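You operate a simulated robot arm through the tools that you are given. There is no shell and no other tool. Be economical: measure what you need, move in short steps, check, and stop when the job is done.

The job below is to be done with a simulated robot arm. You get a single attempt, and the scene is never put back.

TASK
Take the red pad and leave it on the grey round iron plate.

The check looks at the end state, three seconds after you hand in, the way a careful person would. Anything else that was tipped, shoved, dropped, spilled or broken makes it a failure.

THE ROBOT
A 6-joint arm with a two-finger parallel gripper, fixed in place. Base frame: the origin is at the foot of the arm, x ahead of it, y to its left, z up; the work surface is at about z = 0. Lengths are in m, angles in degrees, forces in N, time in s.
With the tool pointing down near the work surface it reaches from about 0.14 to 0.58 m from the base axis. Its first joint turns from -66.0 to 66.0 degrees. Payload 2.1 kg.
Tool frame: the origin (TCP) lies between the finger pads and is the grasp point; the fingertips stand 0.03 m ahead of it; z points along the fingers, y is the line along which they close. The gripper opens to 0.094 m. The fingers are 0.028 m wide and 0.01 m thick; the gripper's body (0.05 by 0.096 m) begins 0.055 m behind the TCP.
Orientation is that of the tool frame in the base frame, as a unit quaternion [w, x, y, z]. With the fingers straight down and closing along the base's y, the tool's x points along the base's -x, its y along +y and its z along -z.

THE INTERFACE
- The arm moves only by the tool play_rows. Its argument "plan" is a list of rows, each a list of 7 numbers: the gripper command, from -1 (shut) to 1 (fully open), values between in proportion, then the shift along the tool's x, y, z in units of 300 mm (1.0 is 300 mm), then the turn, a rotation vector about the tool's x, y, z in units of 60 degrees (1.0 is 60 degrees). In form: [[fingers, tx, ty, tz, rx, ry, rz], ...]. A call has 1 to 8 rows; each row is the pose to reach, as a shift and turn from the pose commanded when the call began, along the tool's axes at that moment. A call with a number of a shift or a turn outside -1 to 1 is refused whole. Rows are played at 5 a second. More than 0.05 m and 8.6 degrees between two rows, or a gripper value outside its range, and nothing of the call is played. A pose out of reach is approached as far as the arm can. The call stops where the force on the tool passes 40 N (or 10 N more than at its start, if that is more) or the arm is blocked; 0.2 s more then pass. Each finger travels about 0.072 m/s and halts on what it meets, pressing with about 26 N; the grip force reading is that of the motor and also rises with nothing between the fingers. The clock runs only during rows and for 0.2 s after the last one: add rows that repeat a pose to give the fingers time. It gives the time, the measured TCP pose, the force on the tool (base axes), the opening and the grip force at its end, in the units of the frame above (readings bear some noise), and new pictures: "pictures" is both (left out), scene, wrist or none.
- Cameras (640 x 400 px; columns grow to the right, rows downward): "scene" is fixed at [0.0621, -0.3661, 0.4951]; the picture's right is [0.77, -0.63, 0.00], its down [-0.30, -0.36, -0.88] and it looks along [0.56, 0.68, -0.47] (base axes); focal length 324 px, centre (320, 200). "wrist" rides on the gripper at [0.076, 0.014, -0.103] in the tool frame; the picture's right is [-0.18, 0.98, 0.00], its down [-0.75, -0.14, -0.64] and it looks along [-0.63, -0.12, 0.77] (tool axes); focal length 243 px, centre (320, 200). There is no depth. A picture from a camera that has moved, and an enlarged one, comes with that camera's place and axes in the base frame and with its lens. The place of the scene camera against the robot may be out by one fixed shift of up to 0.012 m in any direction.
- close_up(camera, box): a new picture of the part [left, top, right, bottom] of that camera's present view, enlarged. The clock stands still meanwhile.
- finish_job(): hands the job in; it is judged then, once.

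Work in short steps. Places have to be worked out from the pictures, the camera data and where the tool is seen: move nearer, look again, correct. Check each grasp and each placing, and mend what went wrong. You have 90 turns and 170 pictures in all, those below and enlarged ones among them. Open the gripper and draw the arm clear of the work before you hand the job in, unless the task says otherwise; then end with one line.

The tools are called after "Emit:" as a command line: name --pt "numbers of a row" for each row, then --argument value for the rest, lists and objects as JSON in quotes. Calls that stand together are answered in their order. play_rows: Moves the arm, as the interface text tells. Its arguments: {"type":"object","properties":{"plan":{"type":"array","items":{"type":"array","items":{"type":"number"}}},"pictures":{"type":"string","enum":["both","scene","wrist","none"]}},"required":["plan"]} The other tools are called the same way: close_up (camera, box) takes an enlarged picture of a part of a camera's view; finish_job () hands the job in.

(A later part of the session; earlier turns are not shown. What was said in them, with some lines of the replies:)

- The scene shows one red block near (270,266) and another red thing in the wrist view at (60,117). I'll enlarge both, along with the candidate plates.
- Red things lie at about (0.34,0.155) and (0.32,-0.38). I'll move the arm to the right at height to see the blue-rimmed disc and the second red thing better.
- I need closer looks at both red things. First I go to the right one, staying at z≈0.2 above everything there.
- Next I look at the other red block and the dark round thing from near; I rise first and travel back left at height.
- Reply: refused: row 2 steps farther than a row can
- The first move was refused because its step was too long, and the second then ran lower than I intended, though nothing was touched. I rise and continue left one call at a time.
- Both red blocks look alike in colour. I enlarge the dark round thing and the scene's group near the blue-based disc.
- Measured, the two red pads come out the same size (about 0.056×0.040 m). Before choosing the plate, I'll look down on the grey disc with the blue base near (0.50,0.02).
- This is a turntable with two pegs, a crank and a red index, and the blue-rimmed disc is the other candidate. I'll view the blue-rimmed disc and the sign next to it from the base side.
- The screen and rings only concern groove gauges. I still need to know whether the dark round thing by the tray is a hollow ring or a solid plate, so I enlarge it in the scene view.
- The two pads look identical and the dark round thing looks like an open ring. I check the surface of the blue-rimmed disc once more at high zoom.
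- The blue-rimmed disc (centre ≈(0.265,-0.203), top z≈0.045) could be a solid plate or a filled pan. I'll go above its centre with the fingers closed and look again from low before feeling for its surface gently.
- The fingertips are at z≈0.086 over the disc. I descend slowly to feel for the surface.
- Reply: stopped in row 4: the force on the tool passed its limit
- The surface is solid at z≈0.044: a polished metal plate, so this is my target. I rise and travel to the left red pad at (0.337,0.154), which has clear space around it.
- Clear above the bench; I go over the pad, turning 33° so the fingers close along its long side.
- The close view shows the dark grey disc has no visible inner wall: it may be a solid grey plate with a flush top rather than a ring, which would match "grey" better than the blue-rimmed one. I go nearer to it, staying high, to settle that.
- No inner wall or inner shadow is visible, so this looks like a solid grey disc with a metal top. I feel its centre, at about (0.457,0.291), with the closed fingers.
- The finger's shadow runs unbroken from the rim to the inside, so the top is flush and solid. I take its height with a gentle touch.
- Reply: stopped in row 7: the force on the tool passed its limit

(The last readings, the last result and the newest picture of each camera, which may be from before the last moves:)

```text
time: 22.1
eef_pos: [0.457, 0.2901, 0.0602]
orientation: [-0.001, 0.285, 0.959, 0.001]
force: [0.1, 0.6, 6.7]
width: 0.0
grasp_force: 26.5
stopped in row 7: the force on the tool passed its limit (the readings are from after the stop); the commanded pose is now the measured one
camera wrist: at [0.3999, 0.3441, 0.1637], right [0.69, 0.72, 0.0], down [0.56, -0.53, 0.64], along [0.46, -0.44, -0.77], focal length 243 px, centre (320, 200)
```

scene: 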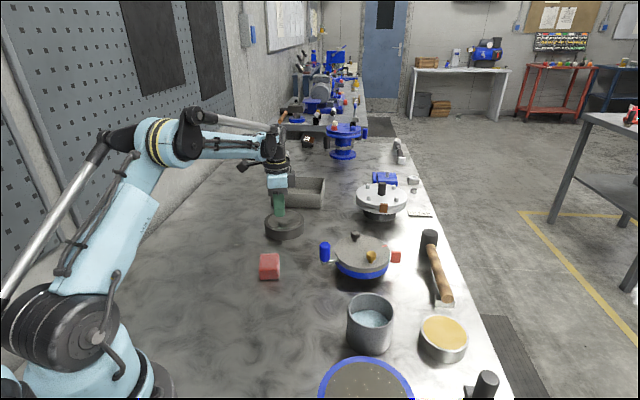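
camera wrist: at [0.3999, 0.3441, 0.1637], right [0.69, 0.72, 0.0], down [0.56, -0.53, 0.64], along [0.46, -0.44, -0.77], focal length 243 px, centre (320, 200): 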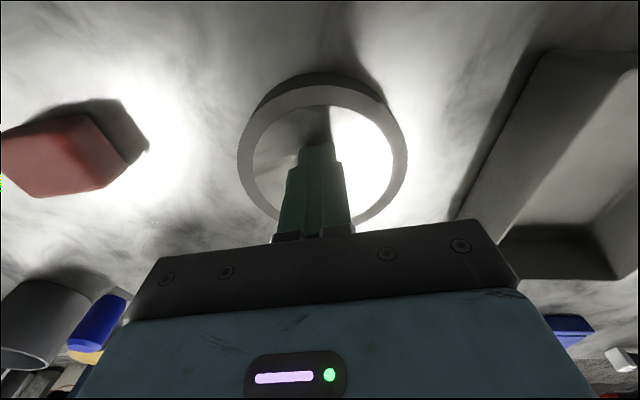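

The top is solid at z≈0.030: a grey round iron plate, grey all over, unlike the blue-rimmed one, so this becomes the target. I rise and return over the red pad at (0.339,0.157) with the fingers opening.

Emit:
play_rows --pt "-1 0 0 -0.15 0 0 0" --pt "-1 0 0 -0.28 0 0 0" --pt "0 0.02 -0.14 -0.28 0 0 0.04" --pt "1 0.04 -0.28 -0.28 0 0 0.04" --pt "1 0.06 -0.42 -0.28 0 0 0.04" --pt "1 0.087 -0.56 -0.28 0 0 0.04" --pt "1 0.087 -0.588 -0.17 0 0 0.04" --pt "1 0.087 -0.588 -0.17 0 0 0.04"

```text
time: 23.9
eef_pos: [0.338, 0.1562, 0.1097]
orientation: [-0.001, 0.304, 0.953, 0.001]
force: [0.5, -0.1, -0.2]
width: 0.0941
grasp_force: 0.1
camera wrist: at [0.2839, 0.2127, 0.2134], right [0.72, 0.69, 0.0], down [0.53, -0.55, 0.64], along [0.45, -0.46, -0.77], focal length 243 px, centre (320, 200)
```

scene: 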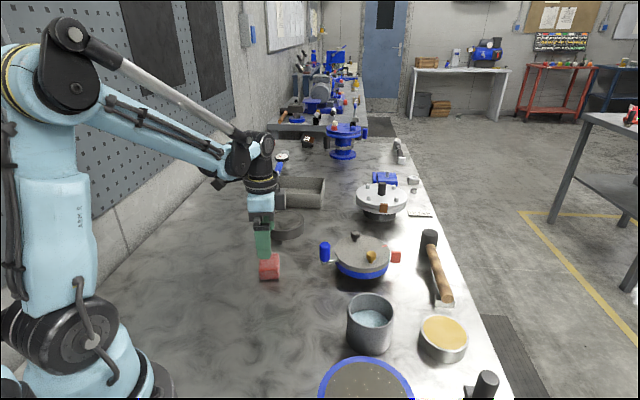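
wrist: 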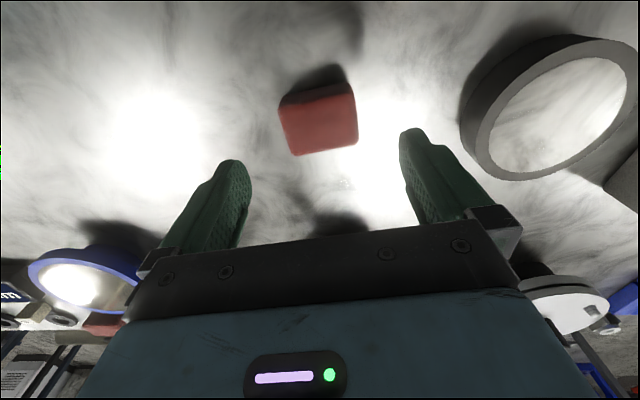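

The pad sits centred between the fingers. I go down in steps to TCP z≈0.06 and check.

Emit:
play_rows --pt "1 0 0 0.06 0 0 0" --pt "1 0 0 0.12 0 0 0" --pt "1 0 0 0.165 0 0 0" --pt "1 0 0 0.165 0 0 0"

Emit:
close_up --camera "scene" --box '[220, 220, 316, 295]'

```text
time: 24.9
eef_pos: [0.3392, 0.1568, 0.0601]
orientation: [-0.001, 0.304, 0.953, 0.0]
force: [0.2, -0.1, -0.1]
width: 0.0944
grasp_force: 0.1
camera wrist: at [0.2844, 0.2132, 0.1641], right [0.72, 0.69, 0.0], down [0.53, -0.55, 0.64], along [0.45, -0.46, -0.77], focal length 243 px, centre (320, 200)
```

scene: 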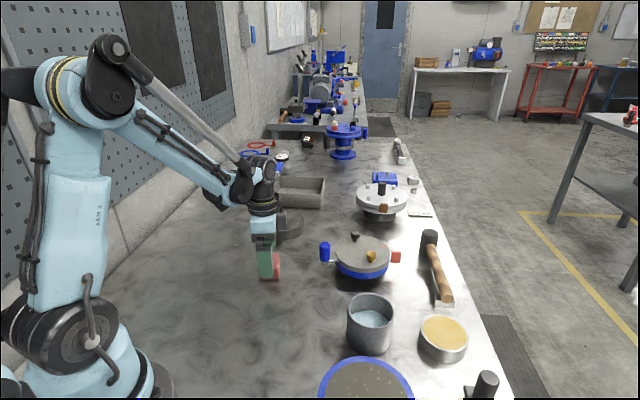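
wrist: 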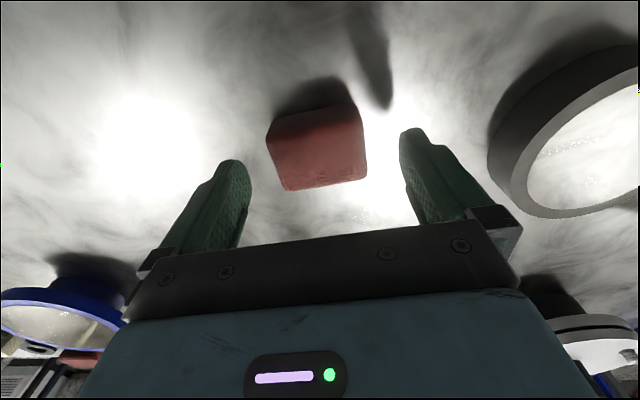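

```text
5.33 times, centred on (268, 258) of scene
camera zoom: at [0.0621, -0.3661, 0.4951], right [0.77, -0.63, 0.0], down [-0.3, -0.36, -0.88], along [0.56, 0.68, -0.47], focal length 1726 px, centre (597, -107)
```

zoom: 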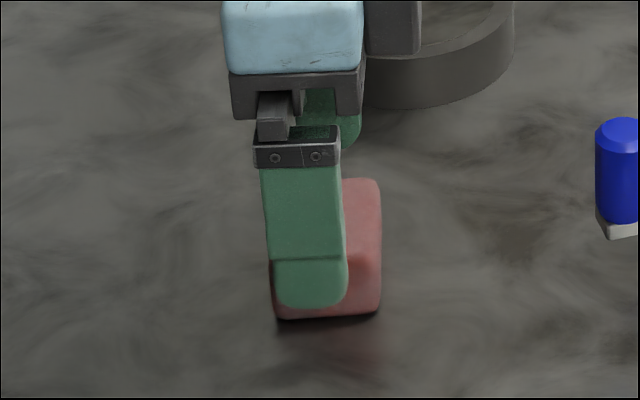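

Both views agree that the fingers straddle the pad within a few mm. I lower to TCP z≈0.037 and close.

Emit:
play_rows --pt "1 0 0 0.04 0 0 0" --pt "1 0 0 0.077 0 0 0" --pt "1 0 0 0.077 0 0 0" --pt "0 0 0 0.077 0 0 0" --pt "-0.2 0 0 0.077 0 0 0" --pt "-1 0 0 0.077 0 0 0" --pt "-1 0 0 0.077 0 0 0"

```text
time: 26.5
eef_pos: [0.338, 0.1568, 0.0373]
orientation: [-0.001, 0.304, 0.953, 0.001]
force: [1.0, -0.8, -0.1]
width: 0.0588
grasp_force: 25.9
camera wrist: at [0.2841, 0.2133, 0.1413], right [0.72, 0.69, 0.0], down [0.53, -0.55, 0.64], along [0.45, -0.46, -0.77], focal length 243 px, centre (320, 200)
```

scene: 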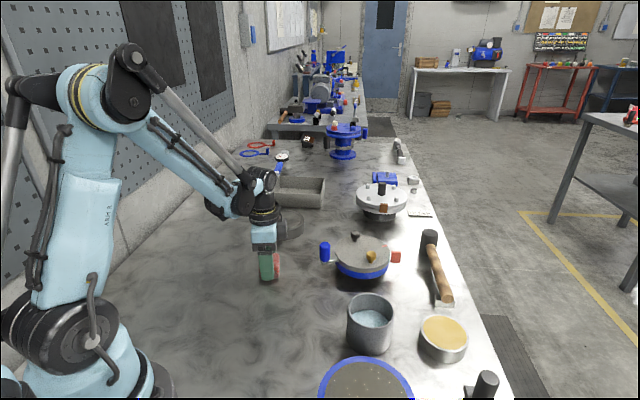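
wrist: 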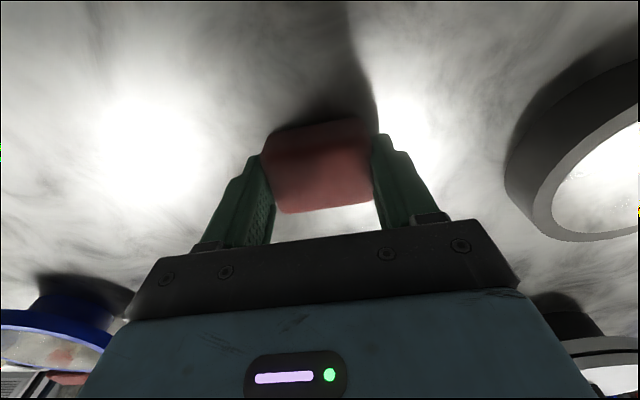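

The pad is held (opening 0.059 m). I lift 0.09 m and carry it over the grey plate at (0.457,0.291).

Emit:
play_rows --pt "-1 0 0 -0.1 0 0 0" --pt "-1 0 0 -0.2 0 0 0" --pt "-1 0 0 -0.3 0 0 0" --pt "-1 -0.015 0.15 -0.3 0 0 0" --pt "-1 -0.03 0.3 -0.3 0 0 0" --pt "-1 -0.05 0.45 -0.3 0 0 0" --pt "-1 -0.065 0.594 -0.3 0 0 0" --pt "-1 -0.065 0.594 -0.3 0 0 0"

```text
time: 28.3
eef_pos: [0.4567, 0.2904, 0.1283]
orientation: [-0.001, 0.304, 0.953, 0.002]
force: [1.2, -1.0, -0.6]
width: 0.0588
grasp_force: 25.5
camera wrist: at [0.4034, 0.3467, 0.232], right [0.72, 0.69, 0.0], down [0.53, -0.55, 0.64], along [0.45, -0.46, -0.77], focal length 243 px, centre (320, 200)
```

scene: 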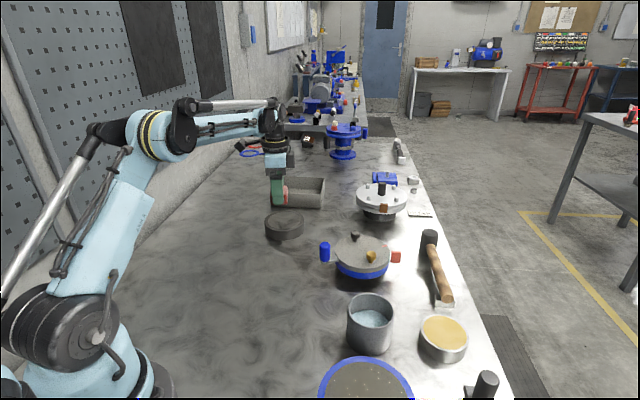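
wrist: 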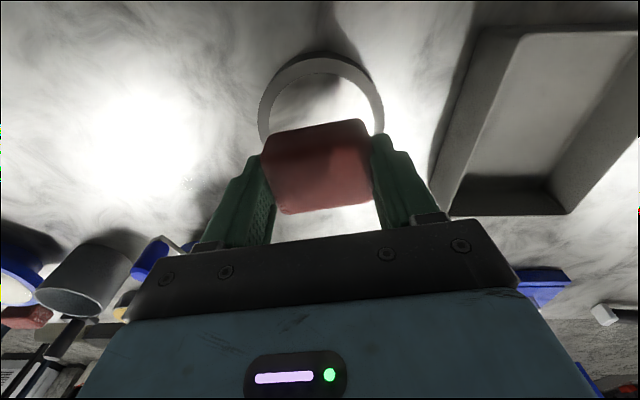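

The pad hangs centred over the plate. I lower it to the contact height (TCP ≈0.068), slowing at the end.

Emit:
play_rows --pt "-1 0 0 0.06 0 0 0" --pt "-1 0 0 0.12 0 0 0" --pt "-1 0 0 0.16 0 0 0" --pt "-1 0 0 0.18 0 0 0" --pt "-1 0 0 0.19 0 0 0" --pt "-1 0 0 0.196 0 0 0" --pt "-1 0 0 0.2 0 0 0" --pt "-1 0 0 0.2 0 0 0"

Emit:
close_up --camera "scene" --box '[236, 180, 332, 255]'

```text
time: 30.1
eef_pos: [0.4585, 0.2902, 0.0687]
orientation: [0.0, 0.305, 0.952, 0.0]
force: [-0.4, 0.1, -0.1]
width: 0.0587
grasp_force: 25.7
camera wrist: at [0.4036, 0.3465, 0.1718], right [0.72, 0.69, 0.0], down [0.53, -0.55, 0.64], along [0.45, -0.46, -0.77], focal length 243 px, centre (320, 200)
```

scene: 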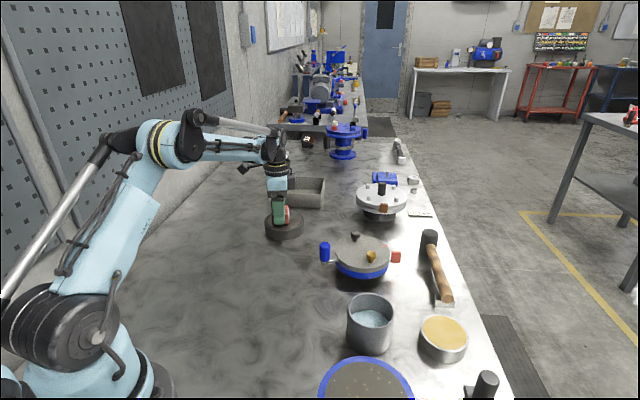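
wrist: 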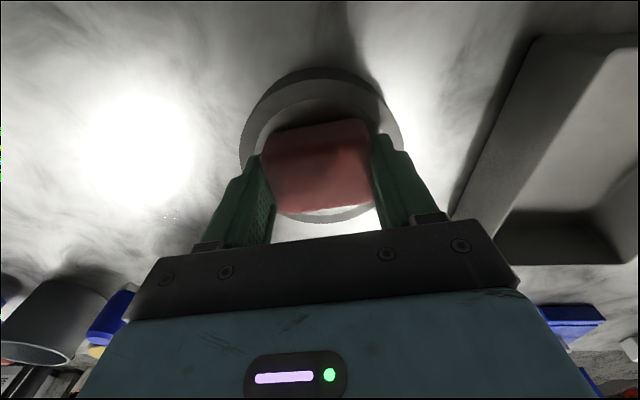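

```text
5.33 times, centred on (284, 218) of scene
camera zoom: at [0.0621, -0.3661, 0.4951], right [0.77, -0.63, 0.0], down [-0.3, -0.36, -0.88], along [0.56, 0.68, -0.47], focal length 1726 px, centre (512, 107)
```

zoom: 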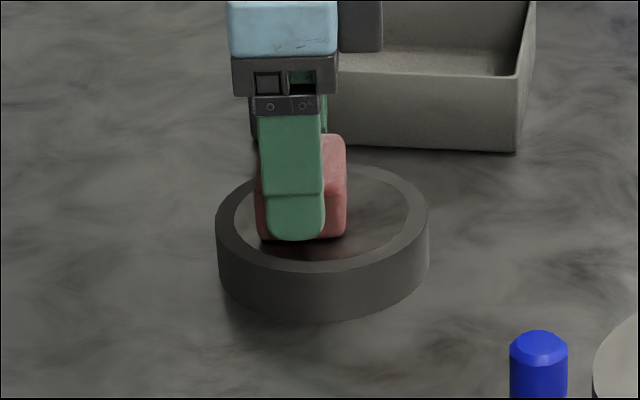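

Both views put the pad about 9 mm off-centre towards the tool's +x side. I lift slightly, shift it 8 mm to centre, lower and then open.

Emit:
play_rows --pt "-1 0 0 -0.012 0 0 0" --pt "-1 -0.013 0 -0.012 0 0 0" --pt "-1 -0.027 0 -0.012 0 0 0" --pt "-1 -0.027 0 -0.004 0 0 0" --pt "-1 -0.027 0 0.001 0 0 0" --pt "-1 -0.027 0 0.004 0 0 0" --pt "-1 -0.027 0 0.004 0 0 0"

Emit:
close_up --camera "scene" --box '[236, 180, 332, 255]'

```text
time: 31.7
eef_pos: [0.4638, 0.2849, 0.0669]
orientation: [0.0, 0.304, 0.953, 0.002]
force: [-0.2, -0.8, 15.1]
width: 0.0588
grasp_force: 26.1
camera wrist: at [0.4098, 0.3418, 0.1708], right [0.72, 0.69, 0.0], down [0.53, -0.55, 0.64], along [0.45, -0.46, -0.77], focal length 243 px, centre (320, 200)
```

scene: 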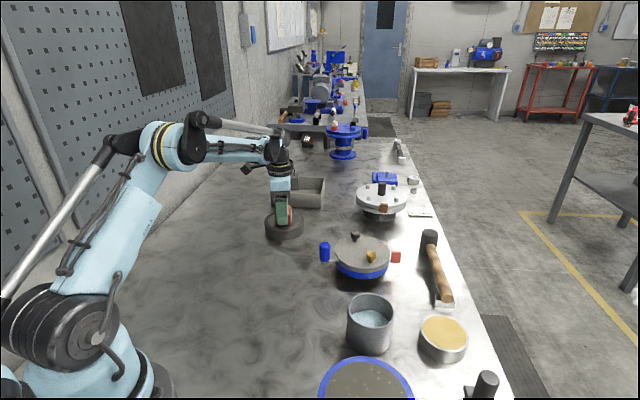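
wrist: 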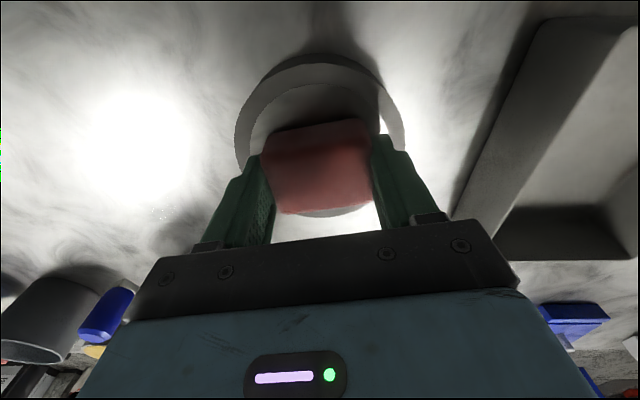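

```text
5.33 times, centred on (284, 218) of scene
camera zoom: at [0.0621, -0.3661, 0.495], right [0.77, -0.63, 0.0], down [-0.3, -0.36, -0.88], along [0.56, 0.68, -0.47], focal length 1726 px, centre (512, 107)
```

zoom: 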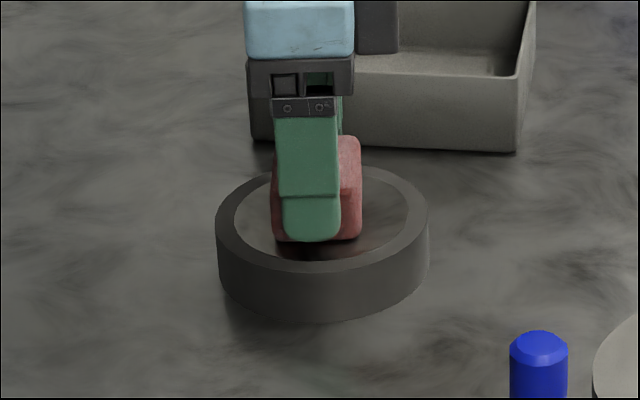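

The pad rests on the plate (15 N upward) and is now centred. I open the fingers and draw straight up.

Emit:
play_rows --pt "0.4 0 0 -0.004 0 0 0" --pt "0.8 0 0 -0.004 0 0 0" --pt "0.8 0 0 -0.004 0 0 0" --pt "0.8 0 0 -0.004 0 0 0" --pt "0.8 0 0 -0.08 0 0 0" --pt "0.8 0 0 -0.2 0 0 0" --pt "0.8 0 0 -0.35 0 0 0" --pt "0.8 0 0 -0.35 0 0 0"

```text
time: 33.5
eef_pos: [0.4659, 0.2851, 0.1719]
orientation: [-0.001, 0.305, 0.952, 0.0]
force: [-0.5, -0.4, 0.1]
width: 0.0846
grasp_force: 0.0
camera wrist: at [0.4105, 0.3416, 0.276], right [0.72, 0.69, 0.0], down [0.53, -0.55, 0.64], along [0.45, -0.46, -0.77], focal length 243 px, centre (320, 200)
```

scene: 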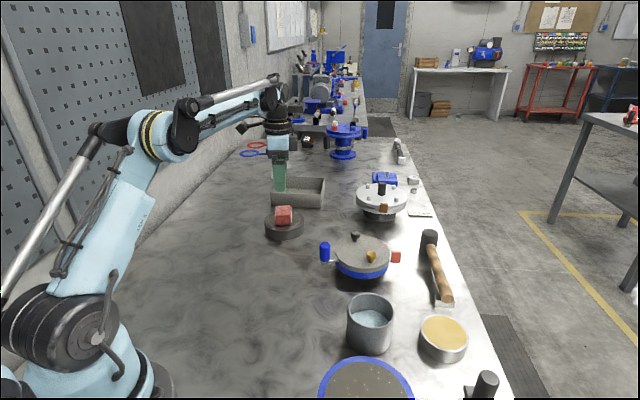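
wrist: 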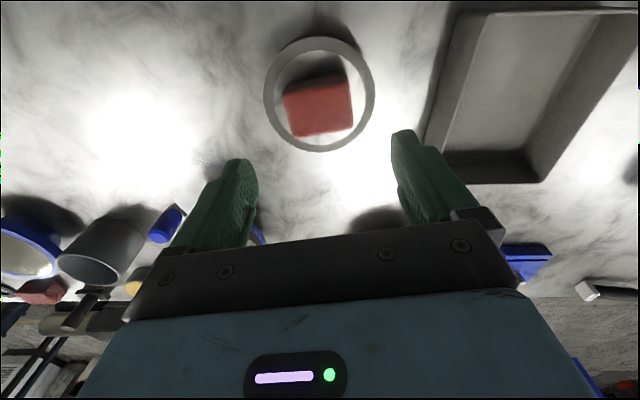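

The pad lies flat and centred on the grey plate, and nothing else has moved. I draw the arm back and up.

Emit:
play_rows --pt "1 0.02 -0.05 -0.12 0 0 0" --pt "1 0.05 -0.17 -0.2 0 0 0" --pt "1 0.08 -0.3 -0.26 0 0 0" --pt "1 0.12 -0.43 -0.26 0 0 0" --pt "1 0.16 -0.56 -0.26 0 0 0" --pt "1 0.19 -0.687 -0.26 0 0 0" --pt "1 0.19 -0.687 -0.26 0 0 0" --pictures "scene"

Emit:
close_up --camera "scene" --box '[220, 170, 412, 290]'

```text
time: 35.1
eef_pos: [0.2988, 0.1483, 0.25]
orientation: [-0.001, 0.303, 0.953, 0.001]
force: [-0.1, 0.5, -0.9]
width: 0.094
grasp_force: 0.1
```

scene: 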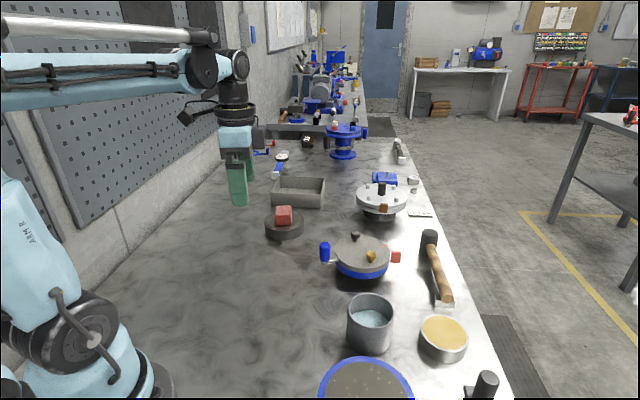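

```text
3.33 times, centred on (316, 230) of scene
camera zoom: at [0.0621, -0.3661, 0.4951], right [0.77, -0.63, 0.0], down [-0.3, -0.36, -0.88], along [0.56, 0.68, -0.47], focal length 1079 px, centre (333, 100)
```

zoom: 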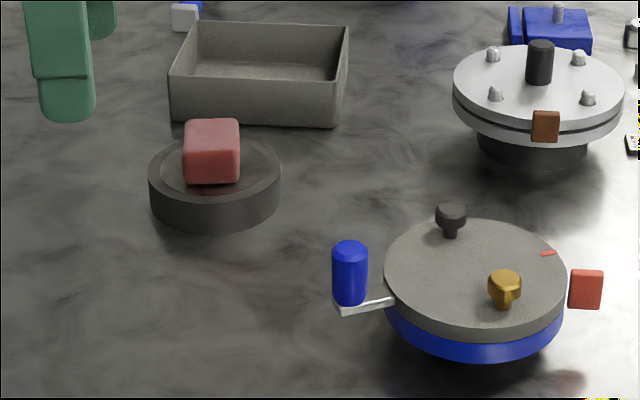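

The pad sits flat on the grey plate, the gripper is open and clear, and the rest of the bench is as it was, so I hand in.

Emit:
finish_job

```text
The job is handed in.
```

I put the red pad on the solid dark grey disc beside the tray, lying flat and centred, and handed the job in; nothing else on the bench was disturbed. Two choices were my own judgement: there were two matching red pads (I took the left one), and the blue-rimmed disc and the pegged grey turntable could also fit "grey round iron plate".
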